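You operate a simulated robot arm through the tools that you are given. There is no shell and no other tool. Be economical: measure what you need, move in short steps, check, and stop when the job is done.

Carry out the task below with a simulated two-armed robot. There is one attempt and no reset: what you move stays moved.

JOB
Take the green rag bundle on the desk top and put it away on the middle shelf of the blue rack. Take the cap off the bottle on the desk top and lay it down there. Take the hand roller from the desk top and leave it on the round board on the middle pallet. Stack the pack that says "sample b" from the desk top on top of the pack that says "sample c". Turn the bag sealer dial to 4. Do these in any order. Set down upright: green rag bundle, hand roller.

It is judged by the outcome, as a careful person would: the job done as asked, and still so three seconds after it is handed in. It fails if anything else is knocked over, pushed out of place, dropped, spilled or broken. Lids that push on must go on centred and level and be pressed home; caps that screw on are set level and turned clockwise until they are tight.

ROBOT AND FRAMES
Two 7-joint arms with two-finger grippers on one trunk, on a base that drives. Base frame: it is fixed to the floor where the robot stands at the start and does not move with it; the origin is under the middle of the robot, x ahead of it, y to its left, z up; the surface under the hand at the start is at about z = 0.76. Lengths are in m, angles in degrees, forces in N, time in s.
The left shoulder is at the start at [0.058, 0.16, 1.054], the right one opposite. With the tool pointing down near the work surface each hand reaches from about 0.3 to 0.76 m from the robot's upright axis, wherever it stands, measured 20 degrees to its own side. Places, roughly: bag sealer dial [-1.8, -7.6, 0.9]; bottle [0.5, 0, 0.75]; green rag bundle (15x7x9 cm) [0.7, 0, 0.8]; hand roller (7x7x8 cm) [1.2, -0.4, 0.8]; middle shelf of the blue rack [-2, -1.7, 0.9]; pack [0.5, 0, 0.75]; round board on the middle pallet [2.2, -2.5, 0.6]. Payload 2.45 kg a hand.
The tool frame of a hand sits at the grasp point between the pads (the TCP): z along the fingers, y along the line on which they close. The tips reach 0.026 m beyond it. The gripper opens to 0.096 m. The gripper's body begins 0.069 m behind the TCP.
Orientation is told as [roll, pitch, yaw] about the base's x, y, z axes, in that order, counted from this pose: with the fingers straight down and closing along the base's y, the tool's x points along the base's -x, its y along +y and its z along -z.

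CONTROLS
- The arms move only by the tool drive_tool. It takes "left_targets", "right_targets" or both (then of equal length, played together; a hand with none holds still); each is a list of rows, each a list of 3 entries, a list of its own where there are three numbers: the turn, a rotation vector about the tool's x, y, z in degrees, then the shift along the tool's x, y, z in m, then the finger opening in m, from 0 to 0.096. In form: [[[wx, wy, wz], [dx, dy, dz], jaw], ...]. A call has 1 to 12 rows; each row is the pose to reach, as a shift and turn from the pose commanded when the call began, along the tool's axes at that moment. Each row takes 0.2 s and may step no farther than 0.05 m and 8.6 degrees from the row before; otherwise, or with a gripper value out of range, the whole call is refused. A pose out of reach is approached as far as the arm can. The call stops where the force on the tool passes 40 N (or 10 N more than at its start, if that is more) or the arm is blocked; 0.2 s more then pass. Each finger halts on what it meets, pressing with about 32 N; the grip force reading is that of the motor and also rises with nothing between the fingers. The clock runs only during rows and for 0.2 s after the last one: add rows that repeat a pose to give the fingers time. The reply holds the time, the measured pose of the TCP, the force on the tool along the base axes, the opening and the grip force, in the units named above and with some noise, with the torque about the TCP (base axes, N m) and any sound that the robot's microphone picked up, and new pictures: "views" is both (left out), scene, wrist or none (wrist: the cameras of the hands that moved).
- Cameras (640 x 400 px; columns grow to the right, rows downward): "scene" is now at [0.1555, -0.0009, 1.5199]; the picture's right is [-0.12, -0.99, -0.00], its down [-0.82, 0.10, -0.57] and it looks along [0.57, -0.07, -0.82] (base axes); focal length 252 px, centre (320, 200). "left" rides on the left gripper at [0.082, -0.003, -0.098] in its tool frame; the picture's right is [0.04, 1.00, 0.00], its down [-0.73, 0.03, -0.68] and it looks along [-0.68, 0.03, 0.73] (tool axes); focal length 256 px, centre (320, 200). "right" rides on the right gripper at [0.082, 0.003, -0.098] in its tool frame; the picture's right is [-0.04, 1.00, 0.00], its down [-0.73, -0.03, -0.68] and it looks along [-0.68, -0.03, 0.73] (tool axes); focal length 256 px, centre (320, 200). There is no depth. A picture from a camera that has moved, and an enlarged one, comes with that camera's place and axes in the base frame and with its lens. The place of the scene camera against the robot may be out by one fixed shift of up to 0.012 m in any direction.
- move_column(by): slides the trunk up (or, below 0, down) by that many m; the arms and the scene camera ride with it, the base frame stays. It gives what a move gives, with no picture.
- drive_base(legs): drives the robot by 1 to 6 legs, each [ahead, left, turn to the left] in m, m and degrees, along the robot's own axes; the way and the turn of a leg run together, so that a leg with both is an arc; at most 1.5 m and 180 degrees a leg. The arms and the cameras ride along, it lands a little off, and it stops where it bumps. It gives what a move gives, and a new picture of the scene camera.
- turn_head(pan, tilt): turns the head with the scene camera to pan (to the left, within 120 degrees either way) and tilt (down, from -29 to 69), counted from straight ahead of the robot. It gives what a move gives, and a new picture of the scene camera.
- close_up(camera, box): a new picture of the part [left, top, right, bottom] of that camera's present view, enlarged. The clock stands still meanwhile.
- finish_job(): hands the job in; it is judged then, once.

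Go step by step. Nothing tells you exact positions but the pictures and the camera data: compare them with the known pose of the tool, close in by small moves and look again before you grip or let go. The budget is 165 turns and 260 pictures, counting those below and the enlarged ones. Unless the task says otherwise, let go and move clear before handing in, and close with one line.

The tools are called after "Request:" as a command line: name --argument value ..., lists and objects as JSON in quotes. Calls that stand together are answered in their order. drive_tool: Moves the arms, as the interface text tells. Its arguments: {"type":"object","properties":{"left_targets":{"type":"array","items":{"type":"array"}},"right_targets":{"type":"array","items":{"type":"array"}},"views":{"type":"string","enum":["both","scene","wrist","none"]}},"required":[]} The other tools are called the same way: move_column (by) slides the trunk up or down; drive_base (legs) drives the base; turn_head (pan, tilt) turns the head that bears the scene camera; close_up (camera, box) takes an enlarged picture of a part of a camera's view; finish_job () hands the job in.

At the start:

```text
clock: 0.0
left_position: [0.5814, 0.1415, 1.2154]
left_orientation: [0.0, 0.0, 0.1]
left_wrist_force: [-0.1, -0.4, -0.1]
left_moment: [0.0, -0.04, 0.01]
left_gripper_width: 0.0957
left_finger_force: 0.1
right_position: [0.5625, -0.2772, 1.2152]
right_orientation: [0.1, 0.1, 0.0]
right_wrist_force: [-0.5, 0.4, 0.3]
right_moment: [-0.02, 0.03, 0.02]
right_gripper_width: 0.096
right_finger_force: 0.1
trunk travel left (down, up): [-0.225, 0.342]
robot x, y, heading: [0.0005, 0.0004, -0.0]
head pan, tilt: [-6.9, 54.9]
```

scene: 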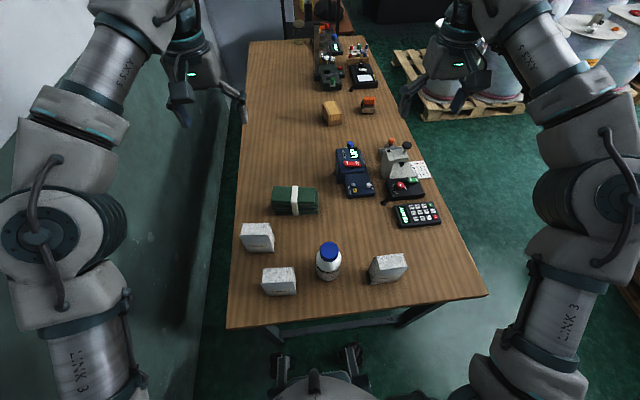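
right: 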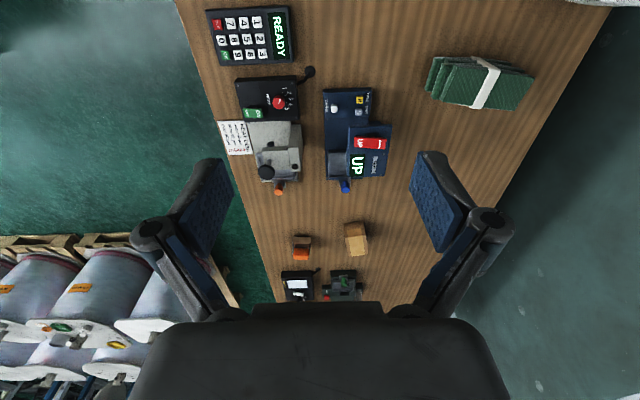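
left: 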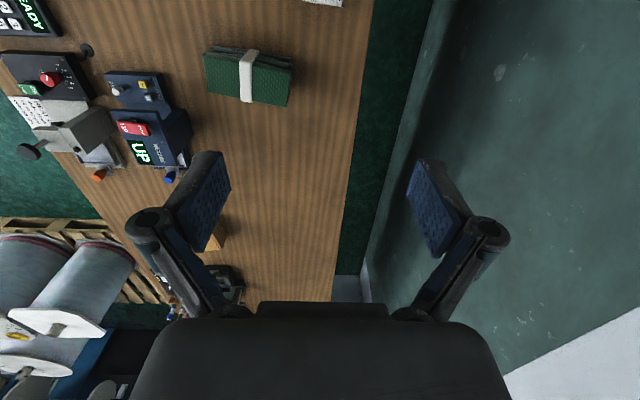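

The desk holds three white packs, a bottle with a blue cap, the green bundle and several devices. I'll look closer at the desk before moving.

Request:
close_up --camera "scene" --box '[220, 170, 460, 320]'

Request:
close_up --camera "scene" --box '[280, 20, 440, 120]'

```text
2.67 times, centred on (340, 245) of scene
camera zoom: at [0.1555, -0.0009, 1.5199], right [-0.12, -0.99, 0.0], down [-0.82, 0.1, -0.57], along [0.57, -0.07, -0.82], focal length 672 px, centre (267, 80)
```

zoom: 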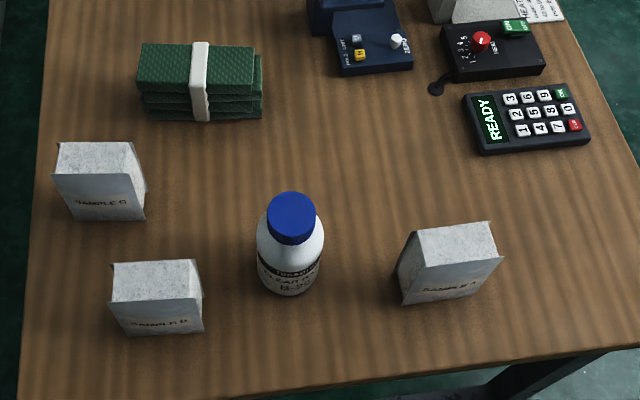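

```text
4.00 times, centred on (360, 70) of scene
camera zoom: at [0.1555, -0.0009, 1.5199], right [-0.12, -0.99, 0.0], down [-0.82, 0.1, -0.57], along [0.57, -0.07, -0.82], focal length 1008 px, centre (160, 720)
```

zoom: 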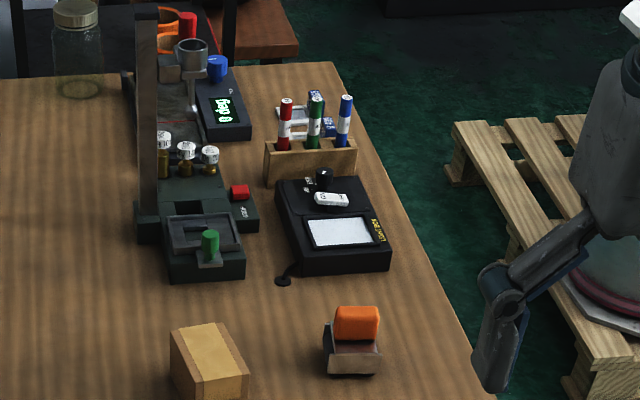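

Pack B is at about (0.40, 0.09), pack C at (0.55, 0.15), the bottle at (0.43, -0.06), the rag at (0.66, 0.02) and the roller at (1.17, -0.36). I'll bring the left hand over pack B, turned so that it closes across the pack's thin side.

Request:
drive_tool --left_targets '[[[0, 0, 8], [0.016, -0.005, 0.02], 0.096], [[0, 0, 16], [0.032, -0.01, 0.04], 0.096], [[0, 0, 24], [0.048, -0.015, 0.06], 0.096], [[0, 0, 32], [0.064, -0.02, 0.08], 0.096], [[0, 0, 40], [0.08, -0.025, 0.1], 0.096], [[0, 0, 48], [0.096, -0.03, 0.12], 0.096], [[0, 0, 56], [0.112, -0.035, 0.14], 0.096], [[0, 0, 64], [0.128, -0.04, 0.16], 0.096], [[0, 0, 72], [0.144, -0.045, 0.18], 0.096], [[0, 0, 80], [0.16, -0.05, 0.2], 0.096], [[0, 0, 88], [0.176, -0.055, 0.21], 0.096], [[0, 0, 90], [0.18, -0.055, 0.215], 0.096]]'

```text
clock: 2.6
left_position: [0.3662, 0.0745, 1.0015]
left_orientation: [0.1, 0.0, -89.9]
left_wrist_force: [1.0, 0.1, -0.8]
left_moment: [0.0, 0.03, -0.06]
left_gripper_width: 0.0958
left_finger_force: 0.0
left hand out of reach, approached as far as the arm can: row 10, 11, 12
right_position: [0.5588, -0.2776, 1.2172]
right_orientation: [0.1, -0.2, 0.0]
right_wrist_force: [-0.3, -0.3, -0.2]
right_moment: [0.03, 0.02, 0.01]
right_gripper_width: 0.096
right_finger_force: 0.1
trunk travel left (down, up): [-0.225, 0.342]
robot x, y, heading: [0.0043, 0.0013, 0.1]
head pan, tilt: [-6.9, 54.9]
camera scene: at [0.1551, -0.001, 1.5199], right [-0.12, -0.99, 0.0], down [-0.82, 0.1, -0.57], along [0.57, -0.07, -0.82], focal length 252 px, centre (320, 200)
camera left: at [0.3623, 0.1561, 1.0998], right [1.0, 0.04, 0.0], down [0.03, -0.73, 0.68], along [0.03, -0.68, -0.73], focal length 256 px, centre (320, 200)
```

scene: 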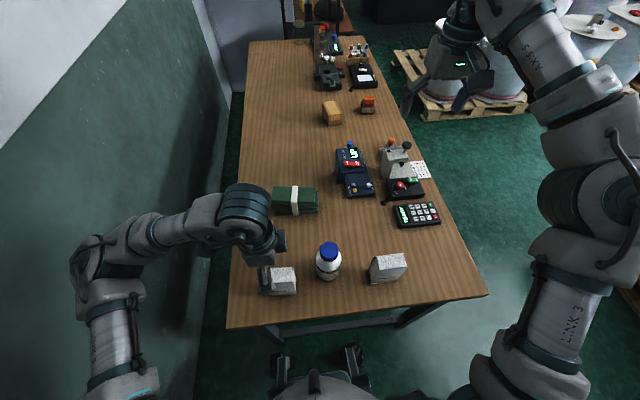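
left: 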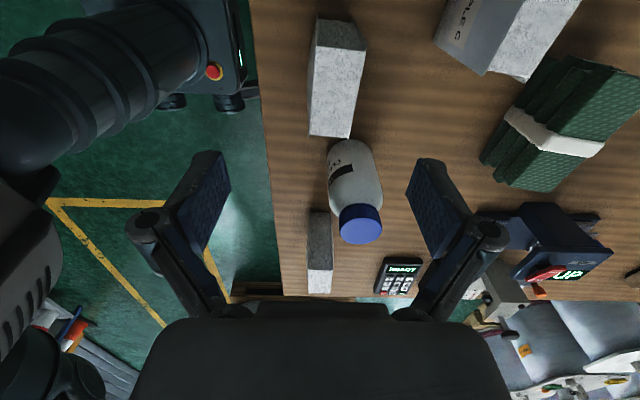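

The hand reached its limit so close to the body, so I'll back the base up slightly to bring the desk items into the comfortable range.

Request:
drive_base --legs '[[-0.13, 0, 0]]'

```text
clock: 3.9
left_position: [0.2371, 0.0775, 1.0012]
left_orientation: [0.1, 0.1, -89.5]
left_wrist_force: [-0.5, 0.5, 0.1]
left_moment: [0.0, -0.02, 0.01]
left_gripper_width: 0.0959
left_finger_force: 0.1
right_position: [0.4299, -0.2758, 1.217]
right_orientation: [0.1, -0.2, 0.2]
right_wrist_force: [-0.2, 0.2, 0.5]
right_moment: [0.02, 0.0, 0.03]
right_gripper_width: 0.096
right_finger_force: 0.0
trunk travel left (down, up): [-0.225, 0.342]
robot x, y, heading: [-0.1275, -0.0015, 0.2]
head pan, tilt: [-6.9, 54.9]
camera scene: at [0.0269, -0.0001, 1.5197], right [-0.12, -0.99, 0.0], down [-0.82, 0.1, -0.57], along [0.57, -0.07, -0.82], focal length 252 px, centre (320, 200)
```

scene: 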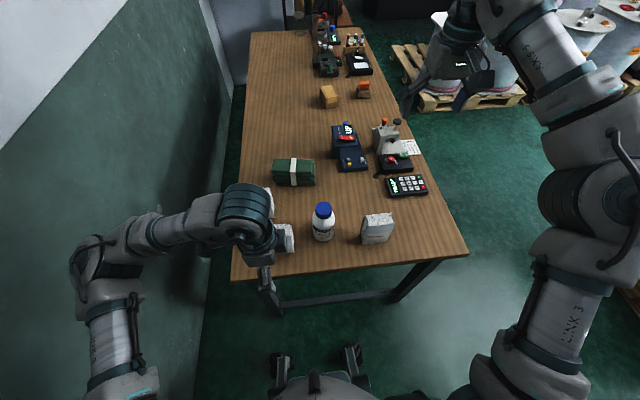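

Now I'll move the left hand forward over pack B and look.

Request:
drive_tool --left_targets '[[[0, 0, 0], [0.0, 0.05, 0.01], 0.096], [[0, 0, 0], [0.0, 0.1, 0.03], 0.096], [[0, 0, 0], [0.0, 0.145, 0.05], 0.096], [[0, 0, 0], [0.0, 0.145, 0.05], 0.096]]'

```text
refused: row 1 steps farther than a row can; nothing moved
```

Request:
drive_tool --left_targets '[[[0, 0, 0], [0.0, 0.04, 0.01], 0.096], [[0, 0, 0], [0.0, 0.08, 0.02], 0.096], [[0, 0, 0], [0.0, 0.115, 0.04], 0.096], [[0, 0, 0], [0.0, 0.15, 0.05], 0.096], [[0, 0, 0], [0.0, 0.15, 0.05], 0.096]]'

```text
clock: 5.1
left_position: [0.2479, 0.048, 0.9757]
left_orientation: [0.7, 0.1, -89.5]
left_wrist_force: [-0.3, 0.1, 0.2]
left_moment: [0.03, 0.0, -0.01]
left_gripper_width: 0.096
left_finger_force: 0.0
left hand out of reach, approached as far as the arm can: row 1, 2, 3, 4, 5
right_position: [0.4239, -0.2755, 1.2194]
right_orientation: [0.0, -0.5, 0.1]
right_wrist_force: [0.6, 0.8, 0.5]
right_moment: [0.04, -0.02, 0.02]
right_gripper_width: 0.096
right_finger_force: 0.1
trunk travel left (down, up): [-0.225, 0.342]
robot x, y, heading: [-0.1276, 0.0027, 0.3]
head pan, tilt: [-6.9, 54.9]
camera scene: at [0.0253, -0.0005, 1.52], right [-0.12, -0.99, 0.0], down [-0.82, 0.1, -0.57], along [0.57, -0.07, -0.82], focal length 252 px, centre (320, 200)
camera left: at [0.2427, 0.1287, 1.0732], right [1.0, 0.05, 0.01], down [0.03, -0.73, 0.68], along [0.04, -0.68, -0.73], focal length 256 px, centre (320, 200)
```

scene: 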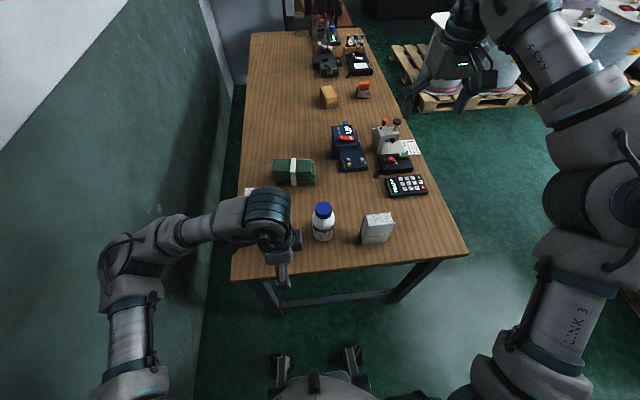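
left: 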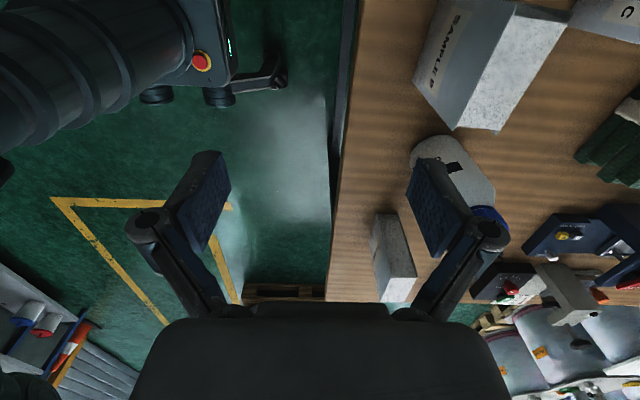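

That wrist turn hits a joint limit, and I can read "SAMPLE B" on the near pack. I'll turn the hand the other way.

Request:
drive_tool --left_targets '[[[0, 0, -8], [0.01, 0.0, -0.02], 0.096], [[0, 0, -16], [0.02, 0.0, -0.04], 0.096], [[0, 0, -24], [0.03, 0.02, -0.06], 0.096], [[0, 0, -32], [0.04, 0.04, -0.08], 0.096], [[0, 0, -40], [0.05, 0.06, -0.1], 0.096], [[0, 0, -48], [0.06, 0.08, -0.1], 0.096], [[0, 0, -56], [0.07, 0.1, -0.1], 0.096], [[0, 0, -64], [0.08, 0.12, -0.1], 0.096], [[0, 0, -72], [0.09, 0.14, -0.1], 0.096], [[0, 0, -80], [0.09, 0.15, -0.1], 0.096], [[0, 0, -88], [0.09, 0.15, -0.1], 0.096], [[0, 0, -94], [0.09, 0.15, -0.1], 0.096]]' --views "none"

Request:
drive_tool --left_targets '[[[0, 0, -8], [0, 0.0, 0], 0.096], [[0, 0, -16], [0, 0, 0], 0.096], [[0, 0, -24], [0, 0, 0], 0.096], [[0, 0, -32], [0, 0, 0], 0.096], [[0, 0, -40], [0, 0, 0], 0.096], [[0, 0, -48], [0, 0, 0], 0.096], [[0, 0, -56], [0, 0, 0], 0.096], [[0, 0, -64], [0, 0, 0], 0.096], [[0, 0, -72], [0, 0, 0], 0.096], [[0, 0, -80], [0, 0, 0], 0.096], [[0, 0, -86], [0, 0, 0], 0.096]]'

```text
clock: 7.7
left_position: [0.3994, 0.1396, 1.0733]
left_orientation: [0.0, -0.6, 4.6]
left_wrist_force: [-1.1, -0.1, 0.1]
left_moment: [0.01, -0.01, -0.01]
left_gripper_width: 0.0959
left_finger_force: 0.1
right_position: [0.4245, -0.2754, 1.2198]
right_orientation: [0.0, -0.5, 0.2]
right_wrist_force: [0.0, -0.5, 0.4]
right_moment: [0.0, -0.03, -0.02]
right_gripper_width: 0.0961
right_finger_force: 0.1
trunk travel left (down, up): [-0.225, 0.342]
robot x, y, heading: [-0.1312, -0.0012, 0.0]
head pan, tilt: [-6.9, 54.9]
```

```text
clock: 10.1
left_position: [0.4014, 0.1394, 1.0727]
left_orientation: [-0.6, 0.0, 90.5]
left_wrist_force: [-0.4, -0.3, -0.1]
left_moment: [-0.03, 0.0, 0.04]
left_gripper_width: 0.0959
left_finger_force: 0.0
right_position: [0.4234, -0.2756, 1.2204]
right_orientation: [0.0, -0.4, 0.2]
right_wrist_force: [0.3, 0.0, -0.9]
right_moment: [0.0, 0.02, -0.02]
right_gripper_width: 0.0961
right_finger_force: 0.0
trunk travel left (down, up): [-0.225, 0.342]
robot x, y, heading: [-0.1283, -0.0026, 0.3]
head pan, tilt: [-6.9, 54.9]
camera scene: at [0.0262, 0.0001, 1.5199], right [-0.12, -0.99, 0.0], down [-0.82, 0.1, -0.57], along [0.57, -0.07, -0.82], focal length 252 px, centre (320, 200)
camera left: at [0.4037, 0.0566, 1.1701], right [-1.0, -0.05, -0.01], down [-0.04, 0.73, 0.68], along [-0.03, 0.68, -0.73], focal length 256 px, centre (320, 200)
```

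scene: 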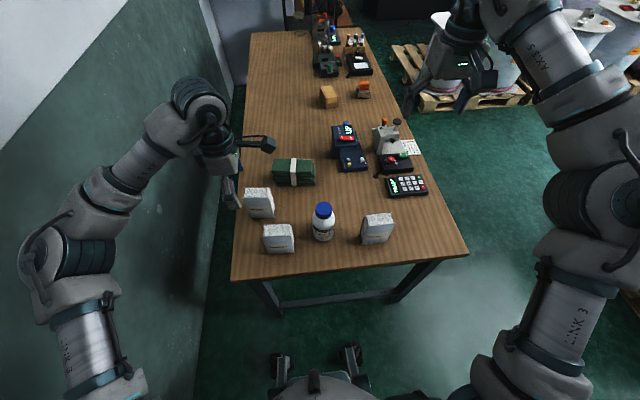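
left: 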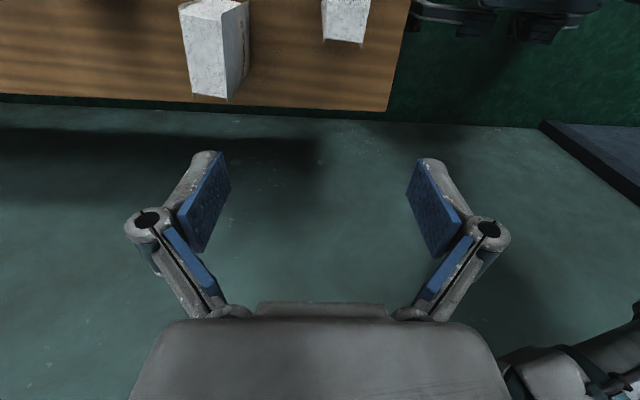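

The hand now points well. Moving over pack B and lower.

Request:
drive_tool --left_targets '[[[0, 0, 0], [0.03, 0.008, 0.02], 0.096], [[0, 0, 0], [0.065, 0.016, 0.04], 0.096], [[0, 0, 0], [0.065, 0.016, 0.08], 0.096], [[0, 0, 0], [0.065, 0.016, 0.11], 0.096]]'

```text
clock: 11.1
left_position: [0.3871, 0.0724, 0.9609]
left_orientation: [-0.5, 0.0, 90.4]
left_wrist_force: [-0.2, 0.1, 0.8]
left_moment: [0.01, 0.01, -0.01]
left_gripper_width: 0.0959
left_finger_force: 0.0
right_position: [0.424, -0.2735, 1.2201]
right_orientation: [0.0, -0.4, 0.3]
right_wrist_force: [-0.1, 0.5, 0.7]
right_moment: [-0.03, 0.0, 0.0]
right_gripper_width: 0.0958
right_finger_force: 0.0
trunk travel left (down, up): [-0.225, 0.342]
robot x, y, heading: [-0.1253, 0.0008, 0.3]
head pan, tilt: [-6.9, 54.9]
camera scene: at [0.027, 0.0014, 1.5198], right [-0.12, -0.99, 0.0], down [-0.82, 0.09, -0.57], along [0.57, -0.07, -0.82], focal length 252 px, centre (320, 200)
camera left: at [0.3906, -0.0082, 1.0593], right [-1.0, -0.05, -0.01], down [-0.04, 0.73, 0.68], along [-0.03, 0.68, -0.73], focal length 256 px, centre (320, 200)
```

scene: 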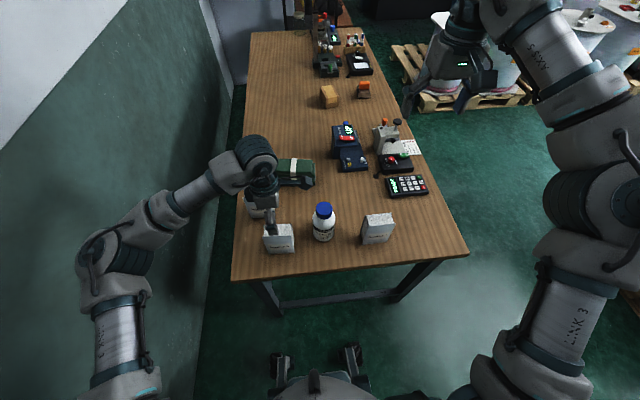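
left: 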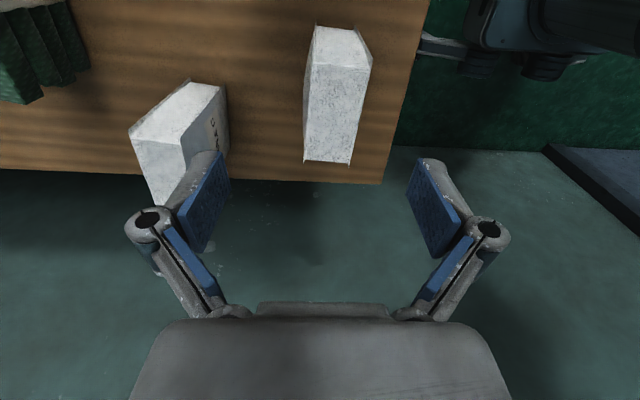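

Pack B's top is centred at about (0.377, 0.081), roughly 4.3 cm thick and 11 cm tall. Descending to grip near its top.

Request:
drive_tool --left_targets '[[[0, 0, 0], [-0.009, 0.009, 0.02], 0.09], [[0, 0, 0], [-0.009, 0.009, 0.06], 0.09], [[0, 0, 0], [-0.009, 0.009, 0.085], 0.09]]'

Request:
close_up --camera "scene" --box '[220, 180, 420, 290]'

```text
clock: 11.9
left_position: [0.3782, 0.083, 0.8759]
left_orientation: [-0.5, -0.1, 90.5]
left_wrist_force: [-0.2, 0.4, -0.4]
left_moment: [0.02, 0.01, 0.0]
left_gripper_width: 0.0898
left_finger_force: 0.0
right_position: [0.4244, -0.2759, 1.2213]
right_orientation: [0.0, -0.3, 0.1]
right_wrist_force: [-0.4, 0.6, 0.0]
right_moment: [0.03, 0.02, 0.01]
right_gripper_width: 0.0961
right_finger_force: 0.0
trunk travel left (down, up): [-0.225, 0.342]
robot x, y, heading: [-0.1282, 0.0005, 0.0]
head pan, tilt: [-6.9, 54.9]
camera scene: at [0.0263, 0.0001, 1.5199], right [-0.12, -0.99, 0.0], down [-0.82, 0.1, -0.57], along [0.57, -0.07, -0.82], focal length 252 px, centre (320, 200)
camera left: at [0.381, 0.0005, 0.9737], right [-1.0, -0.05, -0.01], down [-0.04, 0.73, 0.68], along [-0.03, 0.68, -0.73], focal length 256 px, centre (320, 200)
```

scene: 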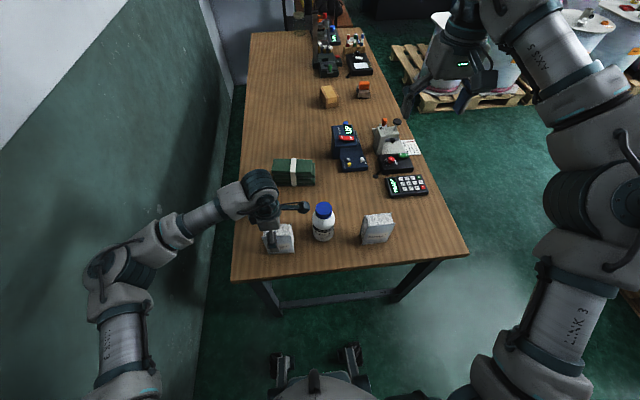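
left: 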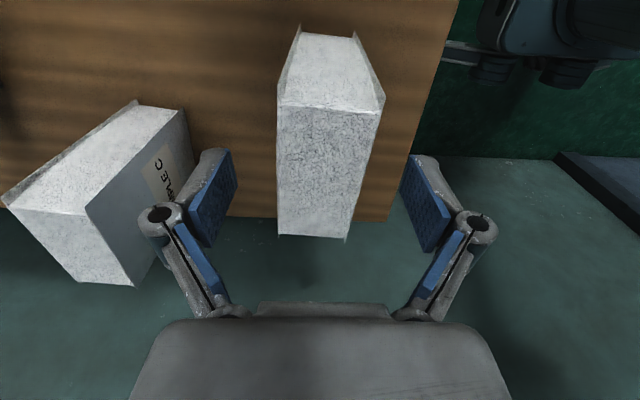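

```text
3.20 times, centred on (320, 235) of scene
camera zoom: at [0.0263, 0.0001, 1.5199], right [-0.12, -0.99, 0.0], down [-0.82, 0.1, -0.57], along [0.57, -0.07, -0.82], focal length 806 px, centre (320, 88)
```

zoom: 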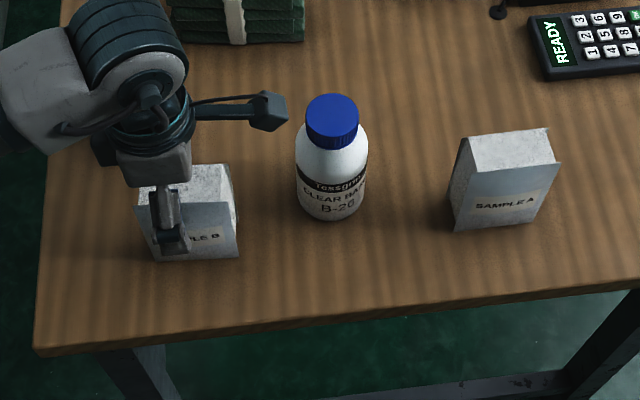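

Aligned. Lower a bit more and close.

Request:
drive_tool --left_targets '[[[0, 0, 0], [0.006, 0, 0.025], 0.09], [[0, 0, 0], [0.006, 0, 0.025], 0.06], [[0, 0, 0], [0.006, 0, 0.025], 0.03], [[0, 0, 0], [0.006, 0, 0.025], 0.03], [[0, 0, 0], [0.006, 0, 0.025], 0.03]]' --views "wrist"

```text
clock: 13.1
left_position: [0.3783, 0.0766, 0.8498]
left_orientation: [-0.5, 0.0, 90.4]
left_wrist_force: [-1.5, 0.1, 1.3]
left_moment: [0.05, -0.03, -0.01]
left_gripper_width: 0.0496
left_finger_force: 32.3
right_position: [0.425, -0.2766, 1.2204]
right_orientation: [0.2, -0.4, 0.2]
right_wrist_force: [0.8, -0.2, 0.4]
right_moment: [0.0, 0.02, 0.02]
right_gripper_width: 0.0961
right_finger_force: 0.1
trunk travel left (down, up): [-0.225, 0.342]
robot x, y, heading: [-0.1276, -0.0026, 0.0]
head pan, tilt: [-6.9, 54.9]
camera left: at [0.3805, -0.0057, 0.9481], right [-1.0, -0.05, -0.01], down [-0.04, 0.73, 0.68], along [-0.03, 0.68, -0.73], focal length 256 px, centre (320, 200)
```

left: 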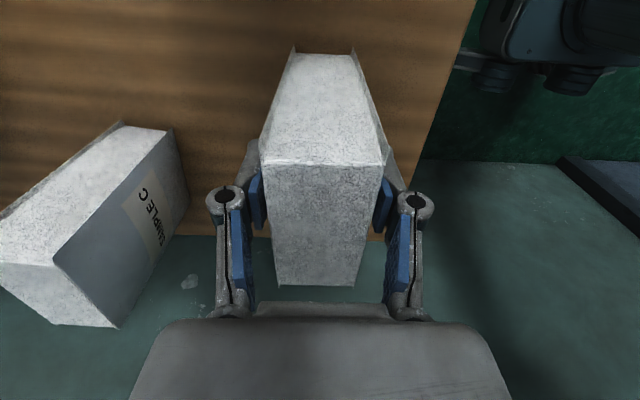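

Pack B is held. Pack C's centre works out at about (0.533, 0.147), with its top near z 0.88 and turned about 8° clockwise. Lifting and moving over C.

Request:
drive_tool --left_targets '[[[0, 0, 0], [0, 0, -0.04], 0.03], [[0, 0, 0], [0, 0, -0.08], 0.03], [[0, 0, 0], [0, 0, -0.12], 0.03], [[0, 0, 0], [0, 0, -0.165], 0.03], [[0, 0, 2], [-0.012, -0.03, -0.165], 0.03], [[0, 0, 4], [-0.024, -0.06, -0.165], 0.03], [[0, 0, 6], [-0.036, -0.09, -0.165], 0.03], [[0, 0, 7.6], [-0.048, -0.12, -0.165], 0.03], [[0, 0, 7.6], [-0.061, -0.154, -0.165], 0.03], [[0, 0, 7.6], [-0.061, -0.154, -0.165], 0.03]]'

Request:
close_up --camera "scene" --box '[220, 140, 360, 250]'

```text
clock: 15.3
left_position: [0.5287, 0.1393, 1.0178]
left_orientation: [-0.4, -0.1, 82.8]
left_wrist_force: [-0.7, -0.1, -1.9]
left_moment: [0.03, 0.01, 0.0]
left_gripper_width: 0.0495
left_finger_force: 32.2
right_position: [0.4243, -0.276, 1.2204]
right_orientation: [0.2, -0.4, 0.1]
right_wrist_force: [-0.3, -0.6, -0.1]
right_moment: [0.02, -0.04, -0.05]
right_gripper_width: 0.0956
right_finger_force: 0.1
trunk travel left (down, up): [-0.225, 0.342]
robot x, y, heading: [-0.1304, -0.0001, -0.0]
head pan, tilt: [-6.9, 54.9]
camera scene: at [0.0269, -0.0006, 1.5198], right [-0.12, -0.99, 0.0], down [-0.82, 0.1, -0.57], along [0.57, -0.07, -0.82], focal length 252 px, centre (320, 200)
camera left: at [0.5208, 0.0565, 1.1147], right [-1.0, 0.09, -0.01], down [0.06, 0.73, 0.68], along [0.06, 0.68, -0.73], focal length 256 px, centre (320, 200)
```

scene: 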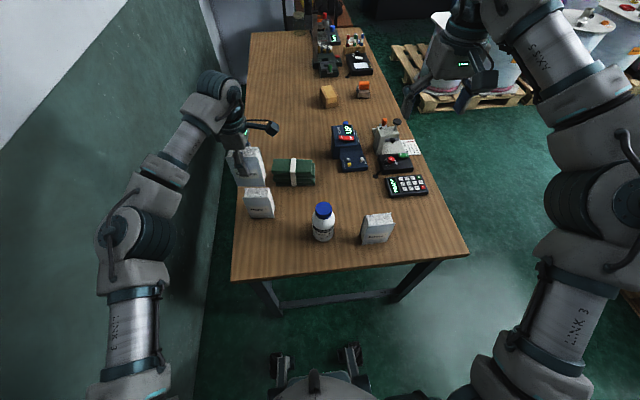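
left: 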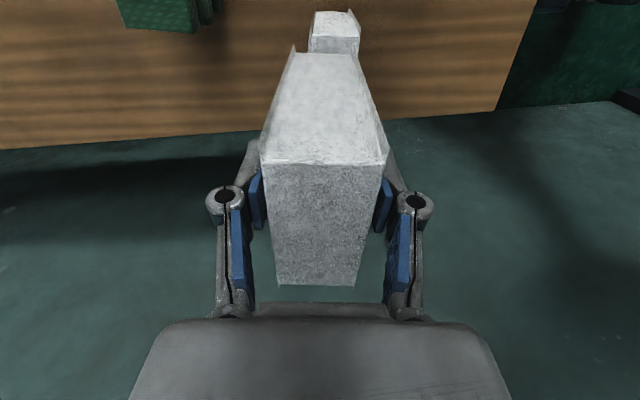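

```text
3.64 times, centred on (290, 195) of scene
camera zoom: at [0.0269, -0.0006, 1.5198], right [-0.12, -0.99, 0.0], down [-0.82, 0.1, -0.57], along [0.57, -0.07, -0.82], focal length 916 px, centre (429, 218)
```

zoom: 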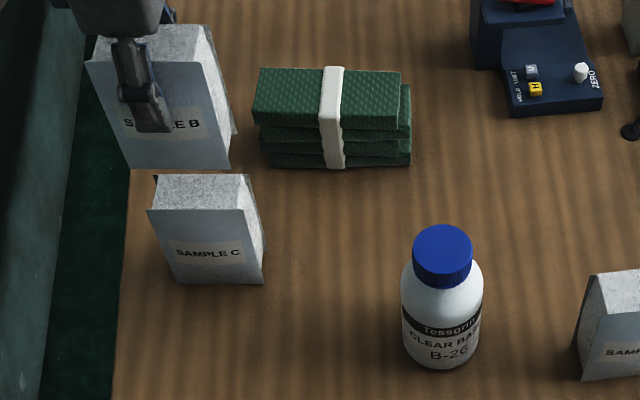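

B hangs just above C. I'll descend to nearly touching, then compare the front edges in the scene view.

Request:
drive_tool --left_targets '[[[0, 0, 0], [0, 0.004, 0.015], 0.03], [[0, 0, 0], [0, 0.004, 0.028], 0.03], [[0, 0, 0], [0, 0.004, 0.028], 0.03]]' --views "none"

Request:
close_up --camera "scene" --box '[220, 140, 300, 230]'

```text
clock: 16.1
left_position: [0.5275, 0.1391, 0.99]
left_orientation: [-0.4, -0.1, 82.8]
left_wrist_force: [-0.7, -0.1, -2.6]
left_moment: [-0.01, 0.0, 0.02]
left_gripper_width: 0.0496
left_finger_force: 32.0
right_position: [0.4229, -0.2764, 1.2209]
right_orientation: [0.1, -0.5, 0.2]
right_wrist_force: [0.2, 0.4, 0.8]
right_moment: [0.03, 0.0, 0.0]
right_gripper_width: 0.096
right_finger_force: 0.1
trunk travel left (down, up): [-0.225, 0.342]
robot x, y, heading: [-0.1245, 0.0004, 0.3]
head pan, tilt: [-6.9, 54.9]
```

```text
4.44 times, centred on (260, 185) of scene
camera zoom: at [0.0272, -0.0001, 1.5198], right [-0.12, -0.99, 0.0], down [-0.82, 0.1, -0.57], along [0.57, -0.07, -0.82], focal length 1120 px, centre (587, 267)
```

zoom: 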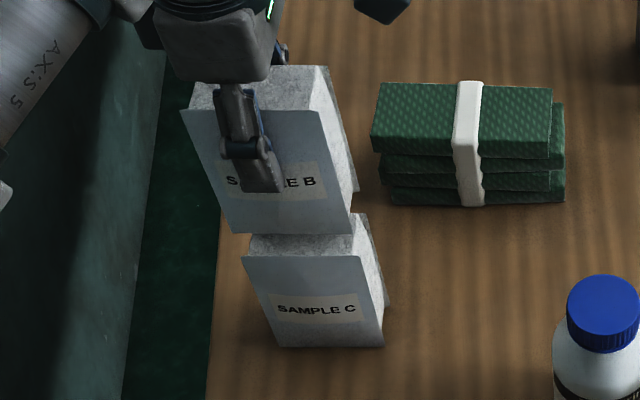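

Request:
drive_tool --left_targets '[[[0, 0, 0], [0, 0, 0.005], 0.03], [[0, 0, 0], [0, 0, 0.009], 0.03], [[0, 0, 0], [0, 0, 0.009], 0.03]]' --views "none"

Request:
close_up --camera "scene" --box '[220, 140, 300, 230]'

```text
clock: 16.9
left_position: [0.5267, 0.1397, 0.9803]
left_orientation: [-0.4, 0.0, 82.9]
left_wrist_force: [0.0, -0.9, -2.7]
left_moment: [0.04, 0.0, -0.01]
left_gripper_width: 0.0497
left_finger_force: 32.0
right_position: [0.4252, -0.2761, 1.2195]
right_orientation: [0.2, -0.3, 0.2]
right_wrist_force: [0.1, 0.3, 0.2]
right_moment: [0.01, -0.01, -0.01]
right_gripper_width: 0.0961
right_finger_force: 0.0
trunk travel left (down, up): [-0.225, 0.342]
robot x, y, heading: [-0.1288, -0.0046, -0.0]
head pan, tilt: [-6.9, 54.9]
```

```text
4.44 times, centred on (260, 185) of scene
camera zoom: at [0.0274, -0.0002, 1.5197], right [-0.12, -0.99, 0.0], down [-0.82, 0.1, -0.57], along [0.57, -0.07, -0.82], focal length 1120 px, centre (587, 267)
```

zoom: 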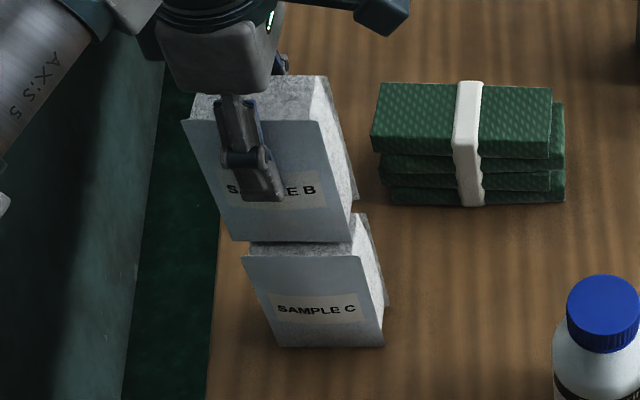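

Request:
drive_tool --left_targets '[[[0, 0, 0], [0, 0.004, 0.002], 0.03], [[0, 0, 0], [0, 0.004, 0.004], 0.03], [[0, 0, 0], [0, 0.004, 0.004], 0.03]]' --views "none"

Request:
close_up --camera "scene" --box '[220, 160, 300, 220]'

```text
clock: 17.7
left_position: [0.5214, 0.1397, 0.9767]
left_orientation: [-0.4, 0.0, 82.8]
left_wrist_force: [-0.5, 1.3, -3.2]
left_moment: [-0.01, -0.01, 0.0]
left_gripper_width: 0.0495
left_finger_force: 32.1
right_position: [0.4251, -0.2746, 1.2204]
right_orientation: [0.0, -0.4, 0.3]
right_wrist_force: [0.4, -0.7, 0.2]
right_moment: [0.03, -0.02, -0.01]
right_gripper_width: 0.0958
right_finger_force: 0.1
trunk travel left (down, up): [-0.225, 0.342]
robot x, y, heading: [-0.1301, -0.0017, 0.3]
head pan, tilt: [-6.9, 54.9]
```

```text
6.67 times, centred on (260, 190) of scene
camera zoom: at [0.0274, -0.0001, 1.5197], right [-0.12, -0.99, 0.0], down [-0.82, 0.1, -0.57], along [0.57, -0.07, -0.82], focal length 1679 px, centre (720, 267)
```

zoom: 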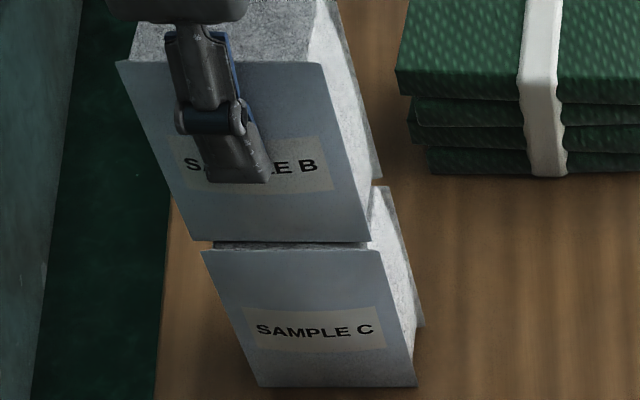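

Front edges are nearly aligned now. Descending in small steps to contact.

Request:
drive_tool --left_targets '[[[0, 0, 0], [0, 0, 0.003], 0.03], [[0, 0, 0], [0, 0, 0.006], 0.03], [[0, 0, 0], [0, 0, 0.006], 0.03]]' --views "none"

Request:
close_up --camera "scene" --box '[220, 160, 300, 220]'

```text
clock: 18.5
left_position: [0.5215, 0.1404, 0.9741]
left_orientation: [-0.6, -0.1, 82.9]
left_wrist_force: [4.0, 0.9, 18.0]
left_moment: [0.03, -0.12, 0.05]
left_gripper_width: 0.0499
left_finger_force: 31.9
right_position: [0.423, -0.2753, 1.2214]
right_orientation: [0.1, -0.5, 0.2]
right_wrist_force: [0.0, 0.1, 0.5]
right_moment: [-0.01, -0.01, -0.02]
right_gripper_width: 0.0963
right_finger_force: 0.0
trunk travel left (down, up): [-0.225, 0.342]
robot x, y, heading: [-0.1298, 0.0007, 0.0]
head pan, tilt: [-6.9, 54.9]
```

```text
6.67 times, centred on (260, 190) of scene
camera zoom: at [0.0235, -0.001, 1.5205], right [-0.12, -0.99, 0.0], down [-0.81, 0.1, -0.57], along [0.57, -0.07, -0.82], focal length 1679 px, centre (720, 267)
```

zoom: 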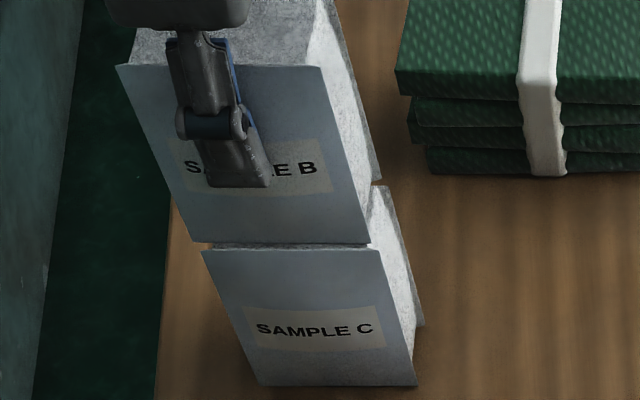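

B rests on C, well aligned. Releasing and rising.

Request:
drive_tool --left_targets '[[[0, 0, 0], [0, 0, -0.003], 0.05], [[0, 0, 0], [0, 0, -0.003], 0.08], [[0, 0, 0], [0, 0, -0.003], 0.096], [[0, 0, 0], [0, 0, -0.003], 0.096], [[0, 0, 0], [0, 0, -0.03], 0.096], [[0, 0, 0], [0, 0, -0.07], 0.096], [[0, 0, 0], [0, 0, -0.115], 0.096], [[0, 0, 0], [0, 0, -0.16], 0.096]]'

Request:
close_up --camera "scene" --box '[220, 140, 300, 220]'

```text
clock: 20.3
left_position: [0.5174, 0.1366, 1.1344]
left_orientation: [-0.5, -0.4, 82.8]
left_wrist_force: [-0.2, -0.6, 0.2]
left_moment: [0.02, -0.01, -0.04]
left_gripper_width: 0.096
left_finger_force: 0.0
left hand out of reach, approached as far as the arm can: row 8
right_position: [0.4222, -0.2776, 1.2212]
right_orientation: [0.1, -0.6, 0.2]
right_wrist_force: [0.1, -0.9, -0.8]
right_moment: [0.03, -0.01, 0.01]
right_gripper_width: 0.0959
right_finger_force: 0.0
trunk travel left (down, up): [-0.225, 0.342]
robot x, y, heading: [-0.1284, -0.0053, 0.3]
head pan, tilt: [-6.9, 54.9]
camera scene: at [0.0243, -0.0036, 1.5202], right [-0.12, -0.99, 0.0], down [-0.82, 0.1, -0.57], along [0.57, -0.06, -0.82], focal length 252 px, centre (320, 200)
camera left: at [0.5096, 0.0546, 1.2312], right [-1.0, 0.09, -0.01], down [0.06, 0.73, 0.68], along [0.07, 0.68, -0.73], focal length 256 px, centre (320, 200)
```

scene: 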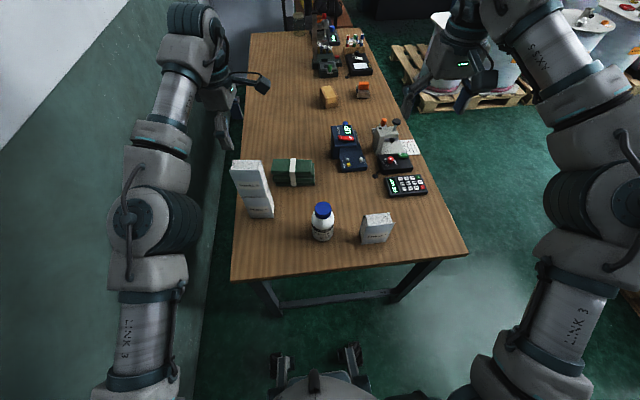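
left: 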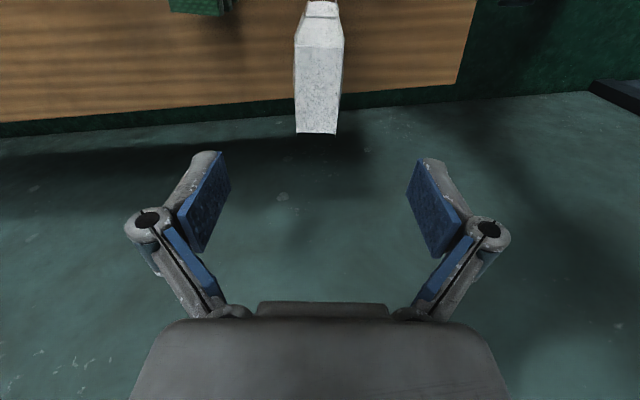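

```text
5.00 times, centred on (260, 180) of scene
camera zoom: at [0.0243, -0.0036, 1.5202], right [-0.12, -0.99, 0.0], down [-0.82, 0.1, -0.57], along [0.57, -0.06, -0.82], focal length 1260 px, centre (620, 300)
```

zoom: 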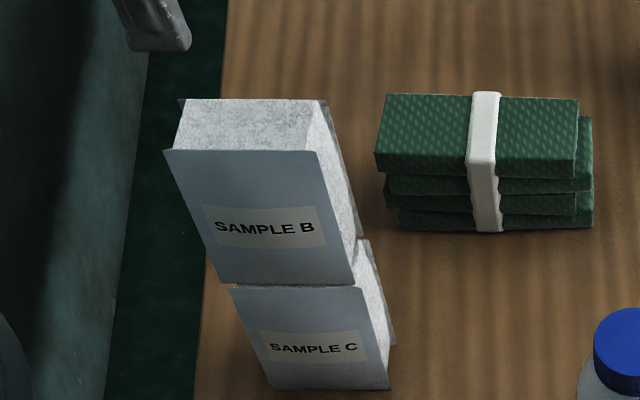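

B is standing on C. Next is the bottle cap: the left hand will hold the body from the robot's side at a tilt, and the right hand will unscrew from above. First I'll turn the left hand back and bring it in front of the bottle.

Request:
drive_tool --left_targets '[[[0, 0, 8.3], [0.0, 0.03, 0], 0.096], [[0, 0, 16.6], [0.0, 0.06, 0.0], 0.096], [[0, 0, 24.9], [0.02, 0.09, 0], 0.096], [[0, 0, 33.2], [0.05, 0.12, 0], 0.096], [[0, 0, 41.4], [0.08, 0.15, 0], 0.096], [[0, 0, 49.7], [0.11, 0.17, 0.01], 0.096], [[0, 0, 58], [0.13, 0.19, 0.02], 0.096], [[0, 0, 66.2], [0.15, 0.19, 0.03], 0.096], [[0, 0, 74.5], [0.175, 0.19, 0.04], 0.096], [[0, 0, 82.8], [0.175, 0.19, 0.05], 0.096], [[0, 0, 82.8], [0.175, 0.19, 0.05], 0.096]]' --views "wrist"

```text
clock: 22.7
left_position: [0.3094, -0.0075, 1.0776]
left_orientation: [-0.1, -0.5, -0.1]
left_wrist_force: [0.0, 0.1, -0.7]
left_moment: [0.0, 0.02, 0.0]
left_gripper_width: 0.096
left_finger_force: 0.0
right_position: [0.4249, -0.2727, 1.2206]
right_orientation: [0.0, -0.5, 0.1]
right_wrist_force: [-0.3, 0.8, -0.1]
right_moment: [-0.01, -0.01, -0.02]
right_gripper_width: 0.0957
right_finger_force: 0.0
trunk travel left (down, up): [-0.225, 0.342]
robot x, y, heading: [-0.1301, 0.0047, -0.0]
head pan, tilt: [-6.9, 54.9]
camera left: at [0.2272, -0.0109, 1.1758], right [-0.04, 1.0, 0.0], down [0.73, 0.03, 0.69], along [0.68, 0.03, -0.73], focal length 256 px, centre (320, 200)
```

left: 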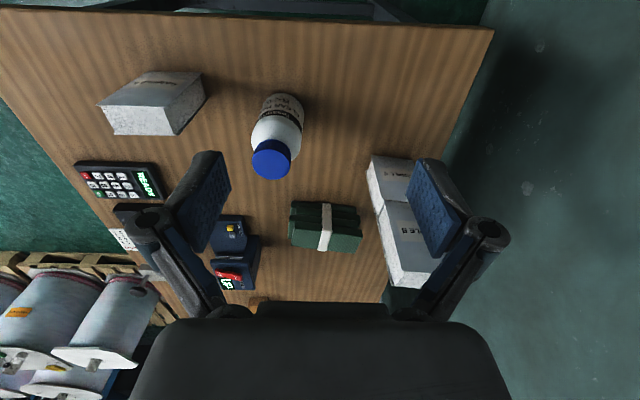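

The bottle axis is at about (0.420, -0.066). I'll back up a little more for room, then tilt the left hand.

Request:
drive_base --legs '[[-0.12, 0, 0]]'

Request:
drive_tool --left_targets '[[[0, -8.5, 0], [0, -0.006, 0.03], 0.096], [[0, -17, 0], [0, -0.012, 0.06], 0.096], [[0, -25.5, 0], [0, -0.018, 0.09], 0.096], [[0, -34, 0], [0, -0.024, 0.12], 0.096], [[0, -42.5, 0], [-0.02, -0.03, 0.15], 0.096], [[0, -51, 0], [-0.04, -0.036, 0.18], 0.096], [[0, -60, 0], [-0.06, -0.045, 0.2], 0.096]]' --views "both"

```text
clock: 23.9
left_position: [0.1923, -0.0108, 1.0779]
left_orientation: [0.1, -0.5, 0.2]
left_wrist_force: [-1.1, 0.6, -0.1]
left_moment: [0.05, -0.04, 0.0]
left_gripper_width: 0.0959
left_finger_force: 0.0
right_position: [0.3077, -0.2777, 1.221]
right_orientation: [0.2, -0.4, 0.3]
right_wrist_force: [0.2, 0.3, 0.1]
right_moment: [0.02, -0.05, -0.03]
right_gripper_width: 0.096
right_finger_force: 0.1
trunk travel left (down, up): [-0.225, 0.342]
robot x, y, heading: [-0.248, -0.0002, 0.6]
head pan, tilt: [-6.9, 54.9]
camera scene: at [-0.0907, -0.0039, 1.5197], right [-0.11, -0.99, 0.0], down [-0.82, 0.09, -0.57], along [0.57, -0.06, -0.82], focal length 252 px, centre (320, 200)
```

scene: 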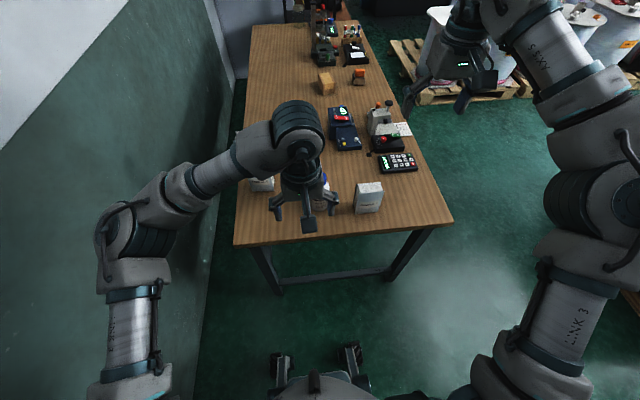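

```text
refused: row 7 steps farther than a row can; nothing moved
```

Request:
drive_tool --left_targets '[[[0, -7.5, 0], [-0.01, -0.006, 0.03], 0.096], [[0, -15, 0], [-0.02, -0.012, 0.06], 0.096], [[0, -22.5, 0], [-0.03, -0.018, 0.09], 0.096], [[0, -30, 0], [-0.045, -0.024, 0.115], 0.096], [[0, -37.5, 0], [-0.06, -0.032, 0.14], 0.096], [[0, -45, 0], [-0.075, -0.04, 0.165], 0.096], [[0, -52.5, 0], [-0.09, -0.048, 0.19], 0.096], [[0, -60, 0], [-0.1, -0.055, 0.215], 0.096], [[0, -60, 0], [-0.1, -0.055, 0.215], 0.096]]' --views "both"

```text
clock: 25.9
left_position: [0.2912, -0.0623, 0.8665]
left_orientation: [0.1, -60.8, 0.0]
left_wrist_force: [0.1, 1.0, 0.7]
left_moment: [0.0, 0.0, 0.0]
left_gripper_width: 0.0961
left_finger_force: 0.0
right_position: [0.3025, -0.2753, 1.2244]
right_orientation: [0.1, -0.8, 0.4]
right_wrist_force: [0.9, -0.4, 0.0]
right_moment: [0.0, -0.02, 0.01]
right_gripper_width: 0.0959
right_finger_force: 0.0
trunk travel left (down, up): [-0.225, 0.342]
robot x, y, heading: [-0.2477, -0.0027, 0.4]
head pan, tilt: [-6.9, 54.9]
camera scene: at [-0.092, -0.0026, 1.52], right [-0.11, -0.99, 0.0], down [-0.82, 0.09, -0.57], along [0.57, -0.06, -0.82], focal length 252 px, centre (320, 200)
camera left: at [0.1656, -0.0659, 0.8435], right [-0.02, 1.0, -0.03], down [-0.24, 0.03, 0.97], along [0.97, 0.03, 0.23], focal length 256 px, centre (320, 200)
```

scene: 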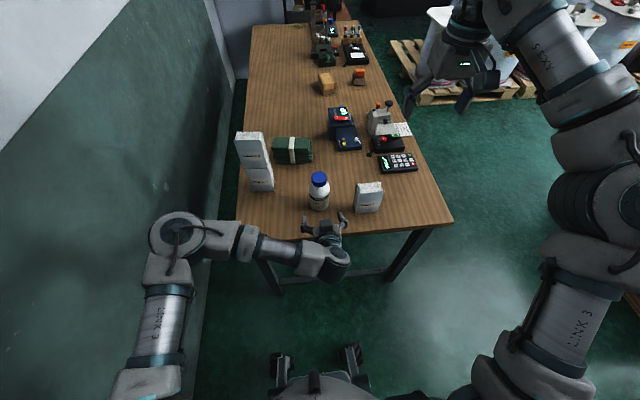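
left: 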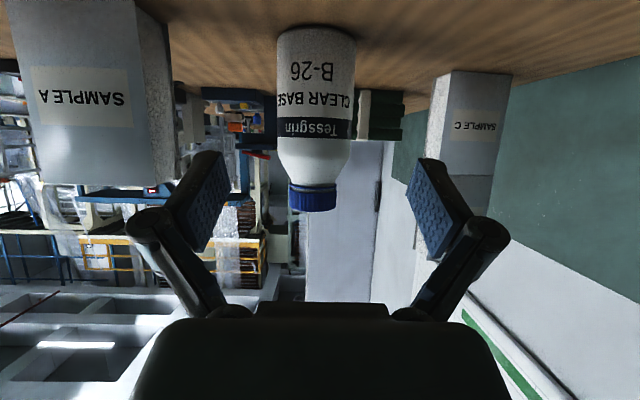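

The bottle stands centred between the fingers. Moving in along the finger direction.

Request:
drive_tool --left_targets '[[[0, 0, 0], [-0.008, -0.0015, 0.03], 0.096], [[0, 0, 0], [-0.008, -0.0015, 0.06], 0.096], [[0, 0, 0], [-0.008, -0.0015, 0.08], 0.096], [[0, 0, 0], [-0.008, -0.0015, 0.09], 0.096]]' --views "wrist"

```text
clock: 26.9
left_position: [0.3744, -0.0654, 0.8289]
left_orientation: [0.2, -60.7, 0.0]
left_wrist_force: [0.1, 0.2, -0.4]
left_moment: [0.0, 0.0, 0.02]
left_gripper_width: 0.0958
left_finger_force: 0.0
right_position: [0.3031, -0.2748, 1.2232]
right_orientation: [0.1, -0.8, 0.3]
right_wrist_force: [0.4, 0.3, 0.1]
right_moment: [-0.01, -0.02, -0.06]
right_gripper_width: 0.0957
right_finger_force: 0.0
trunk travel left (down, up): [-0.225, 0.342]
robot x, y, heading: [-0.2491, -0.0005, 0.3]
head pan, tilt: [-6.9, 54.9]
camera left: at [0.2481, -0.0694, 0.8046], right [-0.02, 1.0, -0.03], down [-0.23, 0.03, 0.97], along [0.97, 0.03, 0.23], focal length 256 px, centre (320, 200)
```

left: 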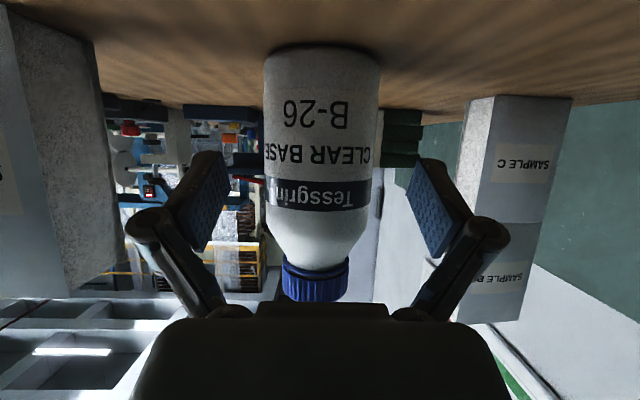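

Request:
drive_tool --left_targets '[[[0, 0, 0], [0, 0.001, 0.02], 0.096], [[0, 0, 0], [0, 0.001, 0.042], 0.096], [[0, 0, 0], [0, 0.001, 0.042], 0.075], [[0, 0, 0], [0, 0.001, 0.042], 0.055], [[0, 0, 0], [0, 0.001, 0.042], 0.045], [[0, 0, 0], [0, 0.001, 0.042], 0.045]]' --views "both"

```text
clock: 28.3
left_position: [0.4109, -0.0672, 0.808]
left_orientation: [0.0, -60.7, -0.1]
left_wrist_force: [-0.9, 0.1, -0.2]
left_moment: [0.07, -0.01, 0.0]
left_gripper_width: 0.0689
left_finger_force: 32.3
right_position: [0.3027, -0.2763, 1.2228]
right_orientation: [0.0, -0.8, 0.3]
right_wrist_force: [0.4, 0.1, 0.3]
right_moment: [-0.03, 0.01, 0.0]
right_gripper_width: 0.096
right_finger_force: 0.0
trunk travel left (down, up): [-0.225, 0.342]
robot x, y, heading: [-0.2462, -0.0017, 0.4]
head pan, tilt: [-6.9, 54.9]
camera scene: at [-0.0915, -0.0028, 1.5199], right [-0.11, -0.99, 0.0], down [-0.82, 0.09, -0.57], along [0.57, -0.06, -0.82], focal length 252 px, centre (320, 200)
camera left: at [0.2838, -0.0696, 0.7844], right [-0.02, 1.0, -0.03], down [-0.23, 0.03, 0.97], along [0.97, 0.03, 0.23], focal length 256 px, centre (320, 200)
```

scene: 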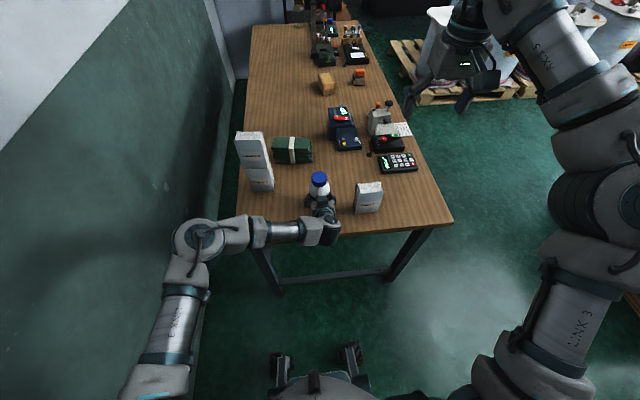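
left: 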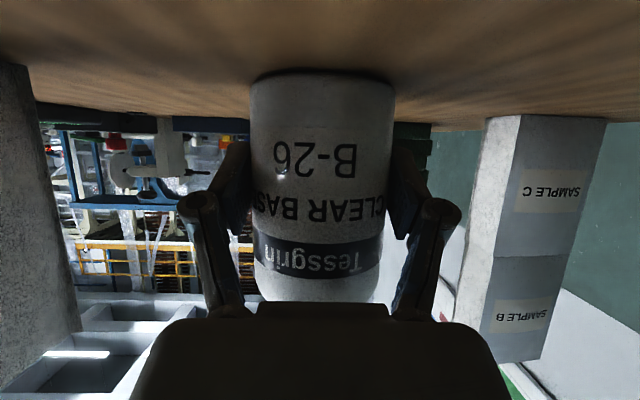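

The bottle is held (69 mm body). Now the right hand goes above the cap, turned clockwise so it has room to unscrew counter-clockwise.

Request:
drive_tool --right_targets '[[[0, 0, 8.2], [-0.01, 0.019, 0.01], 0.096], [[0, 0, 16.4], [-0.02, 0.038, 0.02], 0.096], [[0, 0, 24.6], [-0.03, 0.057, 0.035], 0.096], [[0, 0, 32.8], [-0.04, 0.076, 0.05], 0.096], [[0, 0, 41], [-0.05, 0.095, 0.065], 0.096], [[0, 0, 49.2], [-0.06, 0.114, 0.08], 0.096], [[0, 0, 57.4], [-0.07, 0.133, 0.095], 0.096], [[0, 0, 65.6], [-0.08, 0.152, 0.11], 0.096], [[0, 0, 73.8], [-0.09, 0.171, 0.13], 0.096], [[0, 0, 82], [-0.1, 0.19, 0.15], 0.096], [[0, 0, 90], [-0.112, 0.21, 0.17], 0.096], [[0, 0, 90], [-0.112, 0.21, 0.17], 0.096]]' --views "both"

```text
clock: 30.9
left_position: [0.4098, -0.0645, 0.8073]
left_orientation: [0.1, -60.6, 0.3]
left_wrist_force: [-1.1, 0.3, -0.7]
left_moment: [0.2, 0.04, 0.05]
left_gripper_width: 0.0692
left_finger_force: 32.5
right_position: [0.4186, -0.0637, 1.0559]
right_orientation: [0.7, 0.0, -89.7]
right_wrist_force: [0.1, 0.0, -0.8]
right_moment: [0.01, -0.02, 0.04]
right_gripper_width: 0.096
right_finger_force: 0.1
trunk travel left (down, up): [-0.225, 0.342]
robot x, y, heading: [-0.2462, -0.0047, 0.6]
head pan, tilt: [-6.9, 54.9]
camera scene: at [-0.0905, 0.0006, 1.5198], right [-0.11, -0.99, 0.0], down [-0.82, 0.09, -0.57], along [0.57, -0.06, -0.82], focal length 252 px, centre (320, 200)
camera right: at [0.4198, 0.0181, 1.1539], right [1.0, -0.04, 0.01], down [-0.03, -0.73, 0.68], along [-0.02, -0.68, -0.73], focal length 256 px, centre (320, 200)
```

scene: 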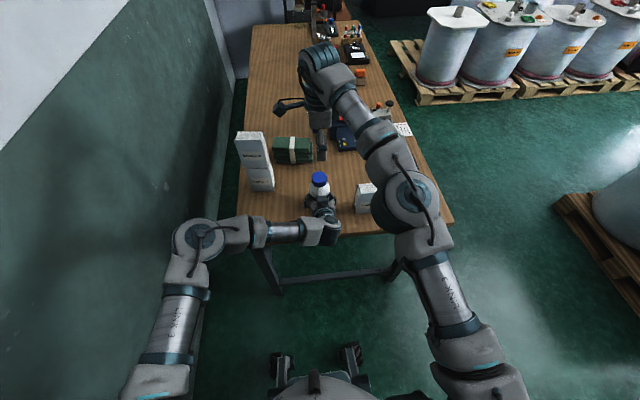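
right: 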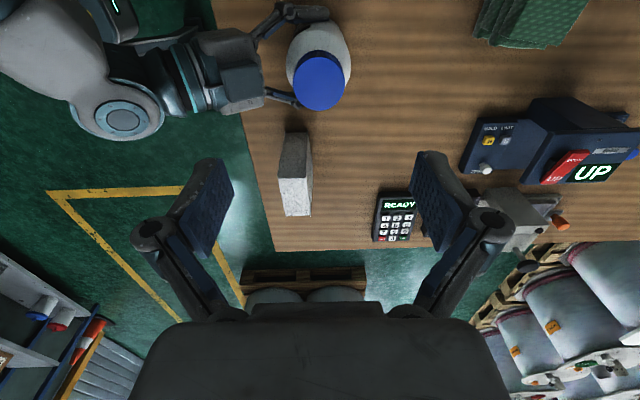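

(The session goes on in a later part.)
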